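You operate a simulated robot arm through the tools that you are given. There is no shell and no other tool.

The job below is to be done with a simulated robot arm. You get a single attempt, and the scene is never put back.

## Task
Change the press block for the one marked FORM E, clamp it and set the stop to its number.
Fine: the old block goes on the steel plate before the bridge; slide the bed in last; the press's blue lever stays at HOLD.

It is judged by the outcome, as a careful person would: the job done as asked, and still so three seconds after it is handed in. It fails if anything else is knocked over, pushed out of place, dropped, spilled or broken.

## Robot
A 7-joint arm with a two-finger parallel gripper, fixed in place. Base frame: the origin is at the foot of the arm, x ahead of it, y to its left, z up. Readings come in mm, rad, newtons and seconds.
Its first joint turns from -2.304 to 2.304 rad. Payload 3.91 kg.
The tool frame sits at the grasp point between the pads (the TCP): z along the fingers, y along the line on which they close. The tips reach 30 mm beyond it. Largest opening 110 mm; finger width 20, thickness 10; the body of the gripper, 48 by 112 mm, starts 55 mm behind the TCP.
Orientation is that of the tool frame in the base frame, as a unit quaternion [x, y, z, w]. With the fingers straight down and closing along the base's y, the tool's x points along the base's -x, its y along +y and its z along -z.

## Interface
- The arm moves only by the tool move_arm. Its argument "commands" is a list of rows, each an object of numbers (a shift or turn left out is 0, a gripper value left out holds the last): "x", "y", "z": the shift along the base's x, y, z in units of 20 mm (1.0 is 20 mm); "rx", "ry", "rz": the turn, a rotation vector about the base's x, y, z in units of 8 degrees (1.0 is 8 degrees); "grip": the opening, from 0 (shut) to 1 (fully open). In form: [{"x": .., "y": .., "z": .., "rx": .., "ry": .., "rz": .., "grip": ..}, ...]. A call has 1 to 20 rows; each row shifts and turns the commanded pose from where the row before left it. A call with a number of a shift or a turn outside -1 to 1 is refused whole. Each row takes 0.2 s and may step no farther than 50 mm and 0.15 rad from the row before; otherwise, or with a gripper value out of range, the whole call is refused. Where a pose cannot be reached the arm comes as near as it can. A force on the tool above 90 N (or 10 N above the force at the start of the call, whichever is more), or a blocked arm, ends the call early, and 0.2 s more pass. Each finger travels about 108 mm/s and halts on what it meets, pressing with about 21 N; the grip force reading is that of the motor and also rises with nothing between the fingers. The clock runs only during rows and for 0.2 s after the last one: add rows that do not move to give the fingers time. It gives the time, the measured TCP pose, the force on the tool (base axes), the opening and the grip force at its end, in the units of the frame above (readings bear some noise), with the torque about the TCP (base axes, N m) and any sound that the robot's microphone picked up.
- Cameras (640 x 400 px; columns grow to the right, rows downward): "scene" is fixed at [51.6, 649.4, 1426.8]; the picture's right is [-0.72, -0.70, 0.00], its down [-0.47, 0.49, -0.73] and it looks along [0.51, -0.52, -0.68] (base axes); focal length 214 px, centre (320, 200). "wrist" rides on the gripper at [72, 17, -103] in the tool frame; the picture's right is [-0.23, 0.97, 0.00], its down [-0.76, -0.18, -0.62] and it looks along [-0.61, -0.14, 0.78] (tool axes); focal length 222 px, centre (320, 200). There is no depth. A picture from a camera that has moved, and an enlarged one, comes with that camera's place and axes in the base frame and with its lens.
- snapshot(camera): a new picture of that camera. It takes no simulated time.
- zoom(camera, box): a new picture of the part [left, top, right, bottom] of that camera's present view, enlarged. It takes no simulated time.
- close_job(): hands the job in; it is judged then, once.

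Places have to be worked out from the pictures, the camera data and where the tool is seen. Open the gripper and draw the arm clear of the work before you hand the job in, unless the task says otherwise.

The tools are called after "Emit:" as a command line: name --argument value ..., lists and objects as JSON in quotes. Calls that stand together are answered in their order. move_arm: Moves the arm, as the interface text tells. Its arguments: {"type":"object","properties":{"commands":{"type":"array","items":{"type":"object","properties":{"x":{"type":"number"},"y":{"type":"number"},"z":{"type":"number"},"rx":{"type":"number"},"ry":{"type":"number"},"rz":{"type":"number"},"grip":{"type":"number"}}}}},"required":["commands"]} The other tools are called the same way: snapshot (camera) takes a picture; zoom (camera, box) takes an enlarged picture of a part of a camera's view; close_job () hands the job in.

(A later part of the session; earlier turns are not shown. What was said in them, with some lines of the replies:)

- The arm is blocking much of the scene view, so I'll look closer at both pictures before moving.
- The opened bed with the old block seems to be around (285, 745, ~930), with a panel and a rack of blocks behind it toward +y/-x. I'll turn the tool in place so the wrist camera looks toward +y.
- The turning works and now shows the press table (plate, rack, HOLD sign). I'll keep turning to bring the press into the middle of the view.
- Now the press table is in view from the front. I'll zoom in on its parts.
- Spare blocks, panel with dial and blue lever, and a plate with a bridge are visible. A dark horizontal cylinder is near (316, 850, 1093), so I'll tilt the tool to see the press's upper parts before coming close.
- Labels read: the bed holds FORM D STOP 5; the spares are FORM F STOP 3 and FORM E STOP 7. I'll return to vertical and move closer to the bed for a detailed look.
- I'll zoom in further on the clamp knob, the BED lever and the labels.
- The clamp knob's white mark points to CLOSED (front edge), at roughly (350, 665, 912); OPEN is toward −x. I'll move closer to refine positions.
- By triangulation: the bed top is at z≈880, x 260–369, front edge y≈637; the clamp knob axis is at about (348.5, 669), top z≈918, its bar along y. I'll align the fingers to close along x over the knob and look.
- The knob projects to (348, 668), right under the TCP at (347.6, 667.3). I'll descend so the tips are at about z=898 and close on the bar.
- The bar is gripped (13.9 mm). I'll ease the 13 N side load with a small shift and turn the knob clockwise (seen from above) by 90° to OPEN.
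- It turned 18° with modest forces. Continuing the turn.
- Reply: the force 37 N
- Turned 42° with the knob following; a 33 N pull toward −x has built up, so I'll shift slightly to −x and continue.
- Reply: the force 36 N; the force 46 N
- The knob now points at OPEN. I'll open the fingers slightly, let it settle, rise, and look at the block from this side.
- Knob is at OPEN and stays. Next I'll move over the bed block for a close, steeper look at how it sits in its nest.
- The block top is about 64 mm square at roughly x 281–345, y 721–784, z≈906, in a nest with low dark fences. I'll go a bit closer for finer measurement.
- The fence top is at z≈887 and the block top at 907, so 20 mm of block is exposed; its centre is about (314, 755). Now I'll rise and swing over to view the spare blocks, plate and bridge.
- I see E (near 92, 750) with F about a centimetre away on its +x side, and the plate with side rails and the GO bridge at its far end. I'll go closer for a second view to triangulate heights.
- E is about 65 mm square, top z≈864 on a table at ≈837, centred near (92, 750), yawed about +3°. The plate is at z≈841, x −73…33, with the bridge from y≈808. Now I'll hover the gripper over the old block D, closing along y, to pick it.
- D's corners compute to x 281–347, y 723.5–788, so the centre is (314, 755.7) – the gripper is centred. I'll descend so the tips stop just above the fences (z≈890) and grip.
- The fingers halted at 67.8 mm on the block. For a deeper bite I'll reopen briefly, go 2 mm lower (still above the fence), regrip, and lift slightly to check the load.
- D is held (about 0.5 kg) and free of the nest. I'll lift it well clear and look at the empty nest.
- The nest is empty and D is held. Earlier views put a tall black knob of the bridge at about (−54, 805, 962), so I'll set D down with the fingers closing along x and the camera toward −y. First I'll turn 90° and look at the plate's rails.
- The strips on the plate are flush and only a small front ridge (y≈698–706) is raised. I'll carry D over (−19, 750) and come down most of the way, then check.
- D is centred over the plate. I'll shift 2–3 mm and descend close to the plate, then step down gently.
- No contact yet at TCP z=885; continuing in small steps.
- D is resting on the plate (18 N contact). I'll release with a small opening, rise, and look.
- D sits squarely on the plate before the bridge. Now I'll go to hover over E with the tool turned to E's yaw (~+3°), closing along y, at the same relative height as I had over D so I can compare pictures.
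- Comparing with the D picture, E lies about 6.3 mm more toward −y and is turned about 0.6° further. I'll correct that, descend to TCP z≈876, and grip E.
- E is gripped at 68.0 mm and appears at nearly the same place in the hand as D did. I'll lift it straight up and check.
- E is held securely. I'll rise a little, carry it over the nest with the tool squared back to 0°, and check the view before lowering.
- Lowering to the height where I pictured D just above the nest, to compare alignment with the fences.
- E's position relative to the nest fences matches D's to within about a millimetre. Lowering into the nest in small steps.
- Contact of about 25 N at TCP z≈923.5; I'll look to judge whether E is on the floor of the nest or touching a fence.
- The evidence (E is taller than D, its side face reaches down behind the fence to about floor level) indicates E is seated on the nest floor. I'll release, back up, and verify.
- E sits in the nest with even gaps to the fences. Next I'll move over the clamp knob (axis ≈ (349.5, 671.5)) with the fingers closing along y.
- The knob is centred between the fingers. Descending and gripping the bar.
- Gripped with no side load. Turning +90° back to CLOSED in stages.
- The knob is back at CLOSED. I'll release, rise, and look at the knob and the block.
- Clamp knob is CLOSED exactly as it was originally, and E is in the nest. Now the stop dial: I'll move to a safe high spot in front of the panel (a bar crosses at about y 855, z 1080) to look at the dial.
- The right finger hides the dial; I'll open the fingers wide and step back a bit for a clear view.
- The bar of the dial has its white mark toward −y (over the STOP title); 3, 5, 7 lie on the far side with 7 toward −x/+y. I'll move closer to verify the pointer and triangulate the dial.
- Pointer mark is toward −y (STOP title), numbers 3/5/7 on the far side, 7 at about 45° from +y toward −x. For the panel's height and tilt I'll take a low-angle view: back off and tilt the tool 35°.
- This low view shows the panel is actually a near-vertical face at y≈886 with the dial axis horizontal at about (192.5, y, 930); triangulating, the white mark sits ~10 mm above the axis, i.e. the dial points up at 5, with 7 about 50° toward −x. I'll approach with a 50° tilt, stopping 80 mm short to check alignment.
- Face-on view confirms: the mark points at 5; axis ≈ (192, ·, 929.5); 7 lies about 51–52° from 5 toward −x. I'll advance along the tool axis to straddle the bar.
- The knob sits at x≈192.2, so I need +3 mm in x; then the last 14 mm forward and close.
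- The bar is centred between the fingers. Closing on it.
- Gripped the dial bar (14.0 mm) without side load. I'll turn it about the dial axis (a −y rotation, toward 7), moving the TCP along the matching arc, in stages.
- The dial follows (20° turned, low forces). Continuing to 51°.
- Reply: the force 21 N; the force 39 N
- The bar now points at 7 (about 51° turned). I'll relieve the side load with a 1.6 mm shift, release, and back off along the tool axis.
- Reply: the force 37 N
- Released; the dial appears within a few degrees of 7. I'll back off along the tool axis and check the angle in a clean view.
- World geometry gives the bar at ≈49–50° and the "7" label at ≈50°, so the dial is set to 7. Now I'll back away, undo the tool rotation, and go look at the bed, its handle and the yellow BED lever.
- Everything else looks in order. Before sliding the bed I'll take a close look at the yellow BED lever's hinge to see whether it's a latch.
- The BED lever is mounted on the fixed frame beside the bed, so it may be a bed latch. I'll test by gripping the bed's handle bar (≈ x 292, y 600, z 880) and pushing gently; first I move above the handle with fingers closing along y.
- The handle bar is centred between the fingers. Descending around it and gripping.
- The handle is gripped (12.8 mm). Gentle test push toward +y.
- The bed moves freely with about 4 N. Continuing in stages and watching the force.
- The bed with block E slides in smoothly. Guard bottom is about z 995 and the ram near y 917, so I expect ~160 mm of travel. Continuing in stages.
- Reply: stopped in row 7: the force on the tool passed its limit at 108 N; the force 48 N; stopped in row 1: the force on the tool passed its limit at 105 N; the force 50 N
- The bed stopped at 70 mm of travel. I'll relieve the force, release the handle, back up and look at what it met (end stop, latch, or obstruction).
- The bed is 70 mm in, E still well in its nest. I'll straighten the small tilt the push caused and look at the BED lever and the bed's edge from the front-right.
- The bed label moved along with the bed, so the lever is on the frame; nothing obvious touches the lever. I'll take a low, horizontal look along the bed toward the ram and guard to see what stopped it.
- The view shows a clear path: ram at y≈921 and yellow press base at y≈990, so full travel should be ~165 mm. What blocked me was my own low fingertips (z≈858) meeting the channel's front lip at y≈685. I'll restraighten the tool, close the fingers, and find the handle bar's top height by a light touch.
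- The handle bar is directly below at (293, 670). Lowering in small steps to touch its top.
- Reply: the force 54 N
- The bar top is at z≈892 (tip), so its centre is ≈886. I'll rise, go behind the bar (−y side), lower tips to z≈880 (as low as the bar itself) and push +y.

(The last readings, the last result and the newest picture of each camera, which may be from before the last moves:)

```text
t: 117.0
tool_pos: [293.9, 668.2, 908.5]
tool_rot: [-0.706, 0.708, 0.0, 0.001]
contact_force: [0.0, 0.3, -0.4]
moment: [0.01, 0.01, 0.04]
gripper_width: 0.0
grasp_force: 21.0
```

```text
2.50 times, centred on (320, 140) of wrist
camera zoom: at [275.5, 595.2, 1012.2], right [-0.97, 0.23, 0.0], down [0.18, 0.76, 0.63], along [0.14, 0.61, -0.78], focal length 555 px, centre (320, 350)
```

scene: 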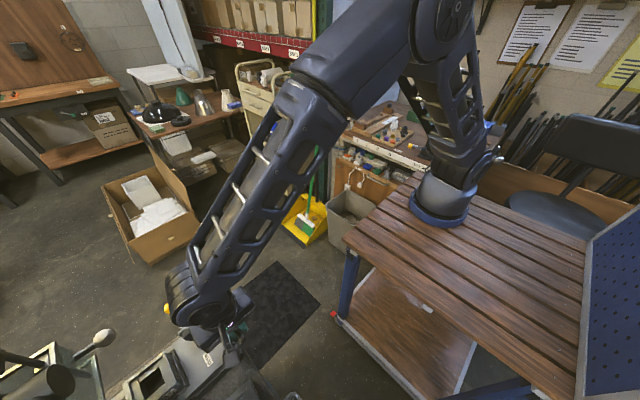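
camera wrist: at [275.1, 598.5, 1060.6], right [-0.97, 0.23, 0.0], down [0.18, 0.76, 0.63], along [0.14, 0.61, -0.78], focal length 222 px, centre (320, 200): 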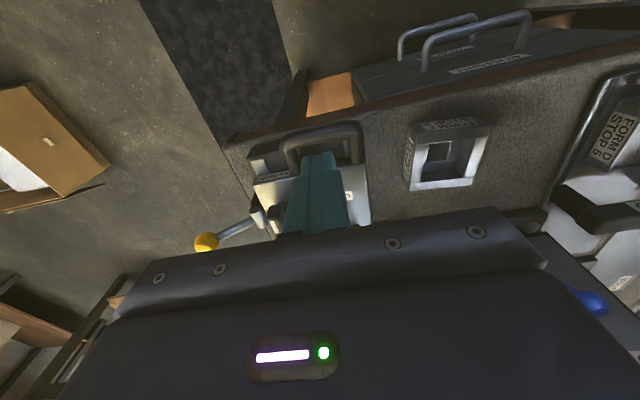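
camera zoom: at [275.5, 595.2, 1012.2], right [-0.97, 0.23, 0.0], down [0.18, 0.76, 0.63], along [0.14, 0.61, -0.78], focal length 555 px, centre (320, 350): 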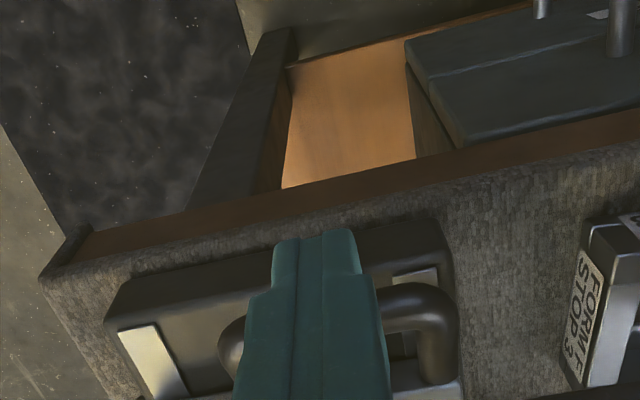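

The bed moves without resistance. Continuing the push.

Emit:
move_arm --commands '[{"y": 0.3}, {"y": 0.3}, {"y": 0.3}, {"y": 0.3}, {"y": 0.3}, {"y": 0.3}, {"y": 0.3}, {"y": 0.3}, {}]'

Emit:
snapshot --camera "wrist"

Emit:
snapshot --camera "scene"

```text
t: 119.0
tool_pos: [292.6, 714.8, 909.0]
tool_rot: [-0.707, 0.707, 0.001, 0.001]
contact_force: [0.4, -0.9, -0.2]
moment: [-0.03, -0.02, 0.0]
gripper_width: 0.0
grasp_force: 21.2
```

```text
taken
camera wrist: at [274.5, 642.9, 1012.8], right [-0.97, 0.23, 0.0], down [0.18, 0.76, 0.62], along [0.14, 0.61, -0.78], focal length 222 px, centre (320, 200)
```

wrist: 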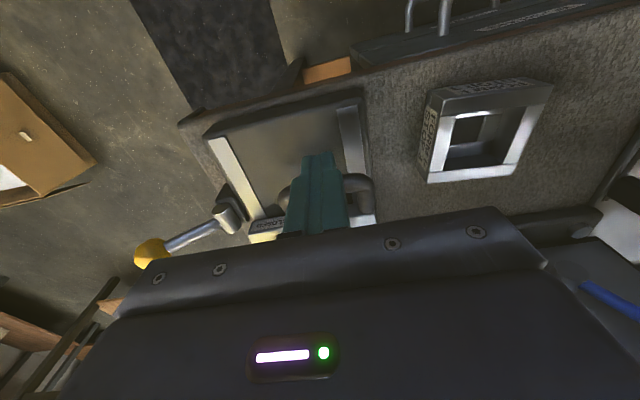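

```text
taken
```

scene: 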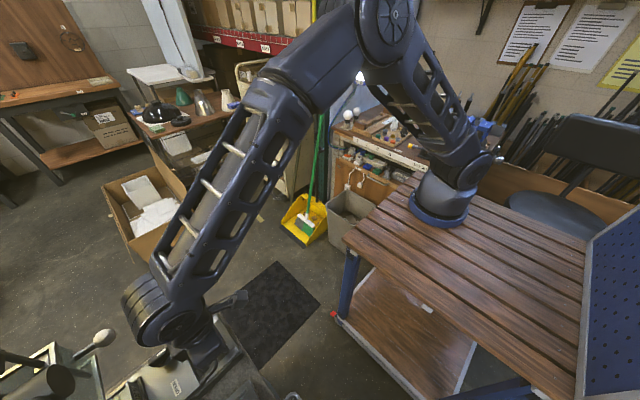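

131 mm of travel so far, no resistance. Continuing more slowly until the end stop.

Emit:
move_arm --commands '[{"y": 0.2}, {"y": 0.2}, {"y": 0.2}, {"y": 0.2}, {"y": 0.2}, {"y": 0.2}, {}]'

Emit:
snapshot --camera "wrist"

Emit:
zoom --camera "scene" --box '[0, 270, 240, 400]'

```text
t: 120.6
tool_pos: [292.6, 740.7, 908.7]
tool_rot: [-0.706, 0.708, 0.001, 0.0]
contact_force: [0.2, 0.0, 0.3]
moment: [0.04, -0.01, 0.01]
gripper_width: 0.0
grasp_force: 21.3
```

```text
taken
camera wrist: at [274.9, 666.9, 1012.9], right [-0.97, 0.23, 0.0], down [0.18, 0.76, 0.63], along [0.14, 0.61, -0.78], focal length 222 px, centre (320, 200)
```

wrist: 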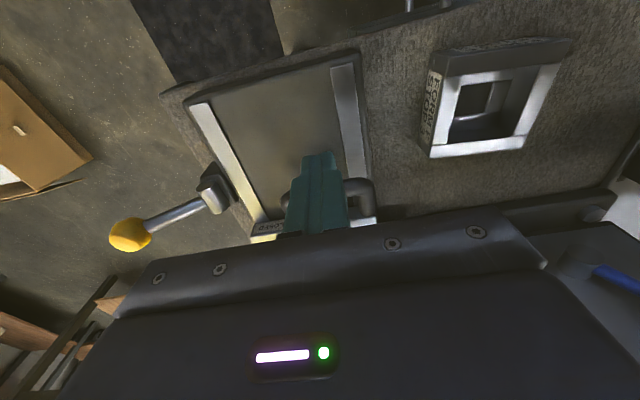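

```text
2.67 times, centred on (120, 335) of scene
camera zoom: at [51.6, 649.4, 1426.8], right [-0.72, -0.7, 0.0], down [-0.47, 0.49, -0.73], along [0.51, -0.52, -0.68], focal length 572 px, centre (853, -160)
```

zoom: 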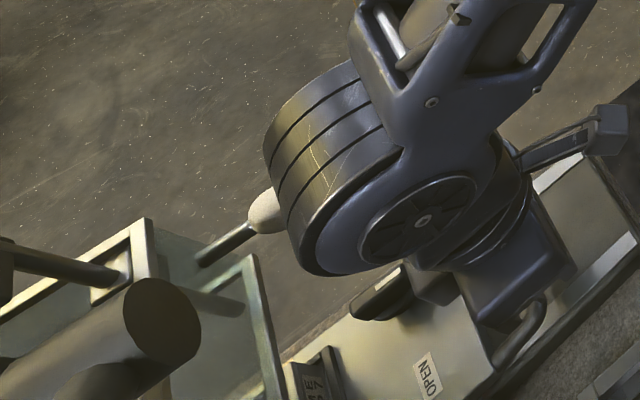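

Travel is about 157 mm. The arm's wrist is getting within a few cm of the press hub, so I'll back off slightly and tilt the tool 20° (hand leaning toward −y) before finishing the push.

Emit:
move_arm --commands '[{"y": -0.8, "z": 0.15}, {"y": -0.4, "rx": 0.83}, {"rx": 0.83}, {"rx": 0.84}, {}]'

Emit:
snapshot --camera "wrist"

Emit:
zoom --camera "wrist" --box '[220, 80, 420, 240]'

Emit:
zoom --camera "scene" --box '[0, 270, 240, 400]'

```text
t: 121.8
tool_pos: [292.2, 715.2, 912.3]
tool_rot: [-0.696, 0.696, 0.124, 0.124]
contact_force: [-0.3, 0.0, -0.7]
moment: [0.01, 0.0, 0.0]
gripper_width: 0.0
grasp_force: 21.1
```

```text
taken
camera wrist: at [274.5, 611.7, 985.0], right [-0.97, 0.21, 0.08], down [0.18, 0.5, 0.85], along [0.14, 0.84, -0.52], focal length 222 px, centre (320, 200)
```

wrist: 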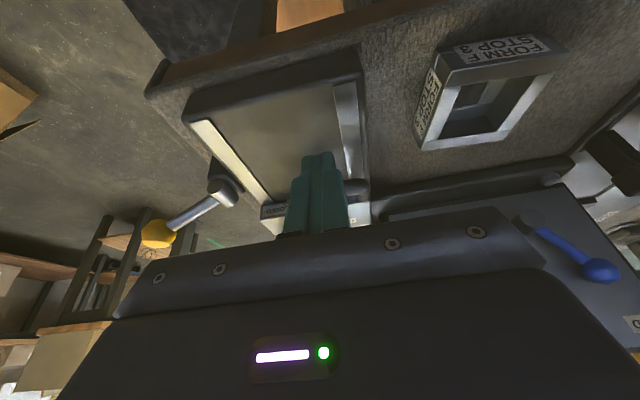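

```text
2.50 times, centred on (320, 160) of wrist
camera zoom: at [274.5, 611.7, 985.0], right [-0.97, 0.21, 0.08], down [0.18, 0.5, 0.85], along [0.14, 0.84, -0.52], focal length 555 px, centre (320, 300)
```

zoom: 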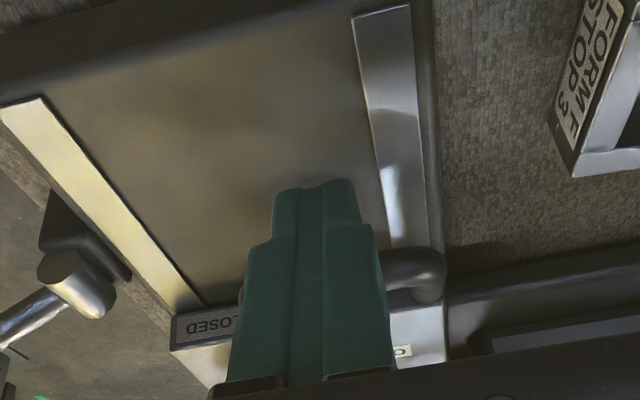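

```text
2.67 times, centred on (120, 335) of scene
camera zoom: at [51.6, 649.4, 1426.8], right [-0.72, -0.7, 0.0], down [-0.47, 0.49, -0.73], along [0.51, -0.52, -0.68], focal length 572 px, centre (853, -160)
```

zoom: 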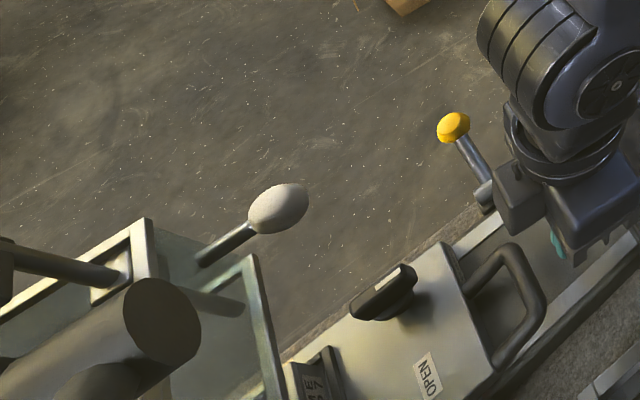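

Good clearance now. Pushing on in small steps to feel for the end stop.

Emit:
move_arm --commands '[{"y": 0.3}, {"y": 0.3}, {"y": 0.2}, {"y": 0.15}, {"y": 0.15}, {}]'

Emit:
move_arm --commands '[{"y": 0.15}, {"y": 0.15}, {}]'

```text
t: 123.2
tool_pos: [292.7, 732.8, 912.2]
tool_rot: [-0.696, 0.697, 0.123, 0.123]
contact_force: [-2.2, -52.5, 15.8]
moment: [-1.03, 0.18, -0.07]
gripper_width: 0.0
grasp_force: 21.0
```

```text
t: 123.6
tool_pos: [292.9, 733.9, 912.2]
tool_rot: [-0.696, 0.697, 0.121, 0.121]
contact_force: [-4.4, -42.1, 30.0]
moment: [-0.48, 0.35, -0.08]
gripper_width: 0.0
grasp_force: 21.1
stopped in row 2: the force on the tool passed its limit at 100 N (the readings are from after the stop); the commanded pose is now the measured one
```

Firm stop at about 160 mm of travel – matching the expected full-in position. I'll back away from the handle, rise, and inspect.

Emit:
move_arm --commands '[{"y": -0.4}, {"y": -0.8}, {"y": -0.8, "z": 0.5}, {"y": -0.8, "z": 0.8}, {"z": 0.9}, {"z": 0.9}, {"z": 0.9}, {"rx": 0.9}, {"rx": 0.9}, {"rx": 0.9}, {}]'

Emit:
snapshot --camera "wrist"

Emit:
snapshot --camera "scene"

Emit:
zoom --camera "scene" --box '[0, 270, 240, 400]'

```text
t: 126.0
tool_pos: [294.7, 680.3, 992.0]
tool_rot: [-0.661, 0.663, 0.249, 0.249]
contact_force: [-0.8, -0.5, -0.6]
moment: [0.01, -0.02, 0.03]
gripper_width: 0.1
grasp_force: 21.2
```

```text
taken
camera wrist: at [275.7, 557.3, 1021.9], right [-0.97, 0.17, 0.15], down [0.18, 0.16, 0.97], along [0.14, 0.97, -0.19], focal length 222 px, centre (320, 200)
```

wrist: 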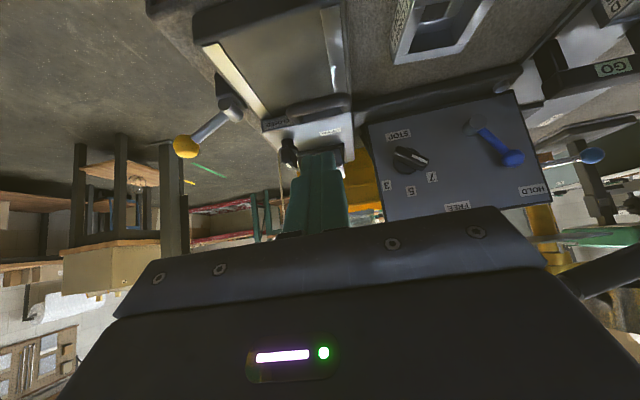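

```text
taken
```

scene: 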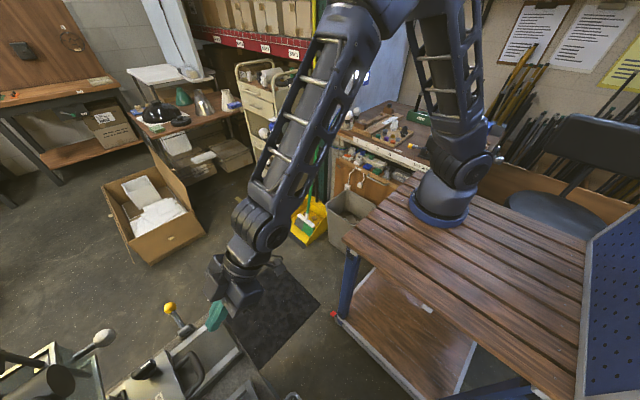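

```text
2.67 times, centred on (120, 335) of scene
camera zoom: at [51.6, 649.4, 1426.8], right [-0.72, -0.7, 0.0], down [-0.47, 0.49, -0.73], along [0.51, -0.52, -0.68], focal length 572 px, centre (853, -160)
```

zoom: 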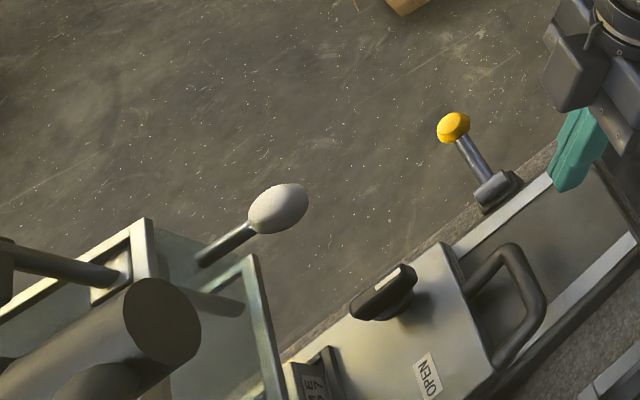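

The bed is at its end position (unchanged by the last push). I'll check the dial, the blue lever, and then the block D and clamp once more.

Emit:
zoom --camera "wrist" --box '[360, 80, 560, 220]'

Emit:
zoom --camera "wrist" --box '[200, 40, 400, 200]'

```text
2.86 times, centred on (460, 150) of wrist
camera zoom: at [275.7, 557.3, 1021.9], right [-0.97, 0.17, 0.15], down [0.18, 0.16, 0.97], along [0.14, 0.97, -0.19], focal length 635 px, centre (-80, 343)
```

zoom: 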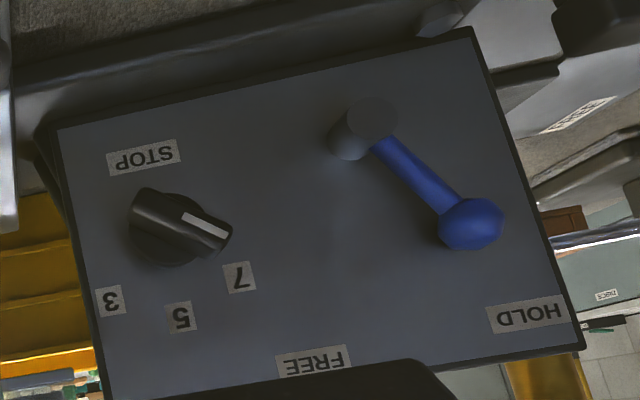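

```text
2.50 times, centred on (300, 120) of wrist
camera zoom: at [275.7, 557.3, 1021.9], right [-0.97, 0.17, 0.15], down [0.18, 0.16, 0.97], along [0.14, 0.97, -0.19], focal length 555 px, centre (370, 400)
```

zoom: 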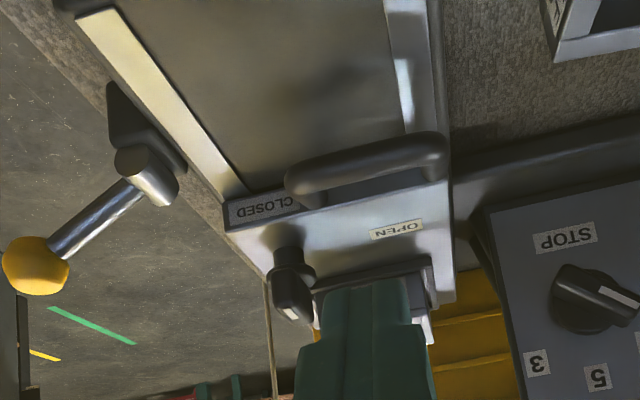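

The dial mark computes to ≈50° (on 7), the blue lever is still at HOLD, and the clamp reads CLOSED. I'll open the gripper, draw the arm up and back, and take a final overall look.

Emit:
move_arm --commands '[{"z": 0.95, "y": -0.3, "rx": -0.644}, {"z": 0.95, "y": -0.3, "rx": -0.644, "grip": 1.0}, {"x": -0.6, "z": 0.95, "y": -0.3, "rx": -0.644}, {"x": -0.8, "z": 0.95, "y": -0.3, "rx": -0.644}, {"x": -0.8, "z": 0.95, "y": -0.3, "rx": -0.644}, {"x": -0.8, "z": 0.95, "y": -0.3, "rx": -0.644}, {"x": -0.8, "z": 0.95, "y": -0.3, "rx": -0.644}, {"x": -0.8, "z": 0.95, "y": -0.3, "rx": -0.644}, {}, {}]'

Emit:
snapshot --camera "wrist"

Emit:
zoom --camera "wrist" --box '[180, 60, 460, 230]'

Emit:
zoom --camera "scene" --box '[0, 270, 240, 400]'

```text
t: 128.2
tool_pos: [200.5, 632.3, 1141.4]
tool_rot: [-0.706, 0.708, 0.0, 0.0]
contact_force: [-0.2, 1.2, 0.5]
moment: [-0.01, -0.01, 0.03]
gripper_width: 110.0
grasp_force: 0.1
```

```text
taken
camera wrist: at [182.5, 559.6, 1245.7], right [-0.97, 0.23, 0.0], down [0.18, 0.76, 0.62], along [0.14, 0.61, -0.78], focal length 222 px, centre (320, 200)
```

wrist: 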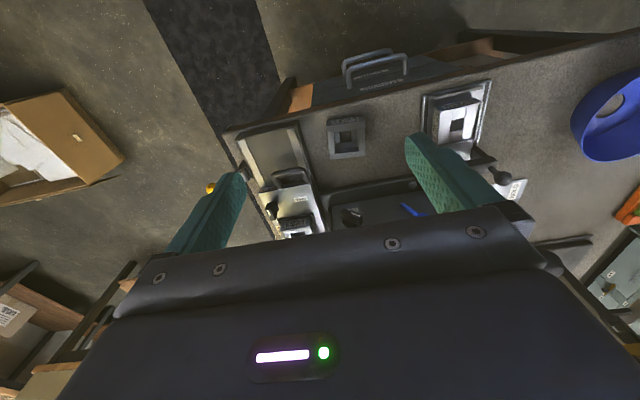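

```text
2.29 times, centred on (320, 145) of wrist
camera zoom: at [182.5, 559.6, 1245.7], right [-0.97, 0.23, 0.0], down [0.18, 0.76, 0.62], along [0.14, 0.61, -0.78], focal length 508 px, centre (320, 326)
```

zoom: 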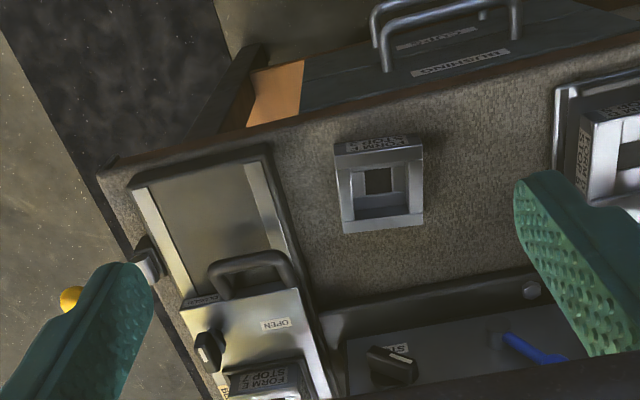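

```text
2.67 times, centred on (120, 335) of scene
camera zoom: at [51.6, 649.4, 1426.8], right [-0.72, -0.7, 0.0], down [-0.47, 0.49, -0.73], along [0.51, -0.52, -0.68], focal length 572 px, centre (853, -160)
```

zoom: 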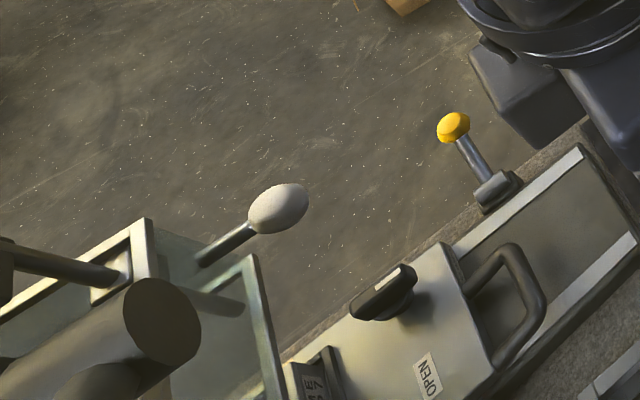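

Everything is in place: FORM E is clamped in the nest with the knob at CLOSED. The dial is on 7 and the bed is at its inner stop. FORM D is on the plate before the bridge, the blue lever is at HOLD, and the gripper is open and clear. Handing in.

Emit:
close_job

```text
The job is handed in.
```

The press is changed over to FORM E and I've handed the job in. As I left it:

- **Block:** FORM E is in the press bed and the clamp knob is back at CLOSED. FORM E's top sat about 5 mm higher than FORM D's did. I took that to mean a taller block, resting on the bottom of its seat.
- **Old block:** FORM D sits flat on the steel plate, before the bridge.
- **Stop:** the dial is turned from 5 to 7. The pointer measures about 50°, in line with the 7 label.
- **Bed:** I slid it in last, until it met a firm stop after about 160 mm. The guard hides the block there, so I couldn't see that it lines up under the ram.
- **Blue lever:** I didn't touch it, and it is still at HOLD.

On the first push, my fingertips hit the front edge of the channel the bed slides in, at just over 100 N. I saw no damage or anything moved, and I finished the slide with the fingertips higher.

I left the yellow lever beside the bed alone, as the task didn't mention it. The gripper is open and the arm is clear.
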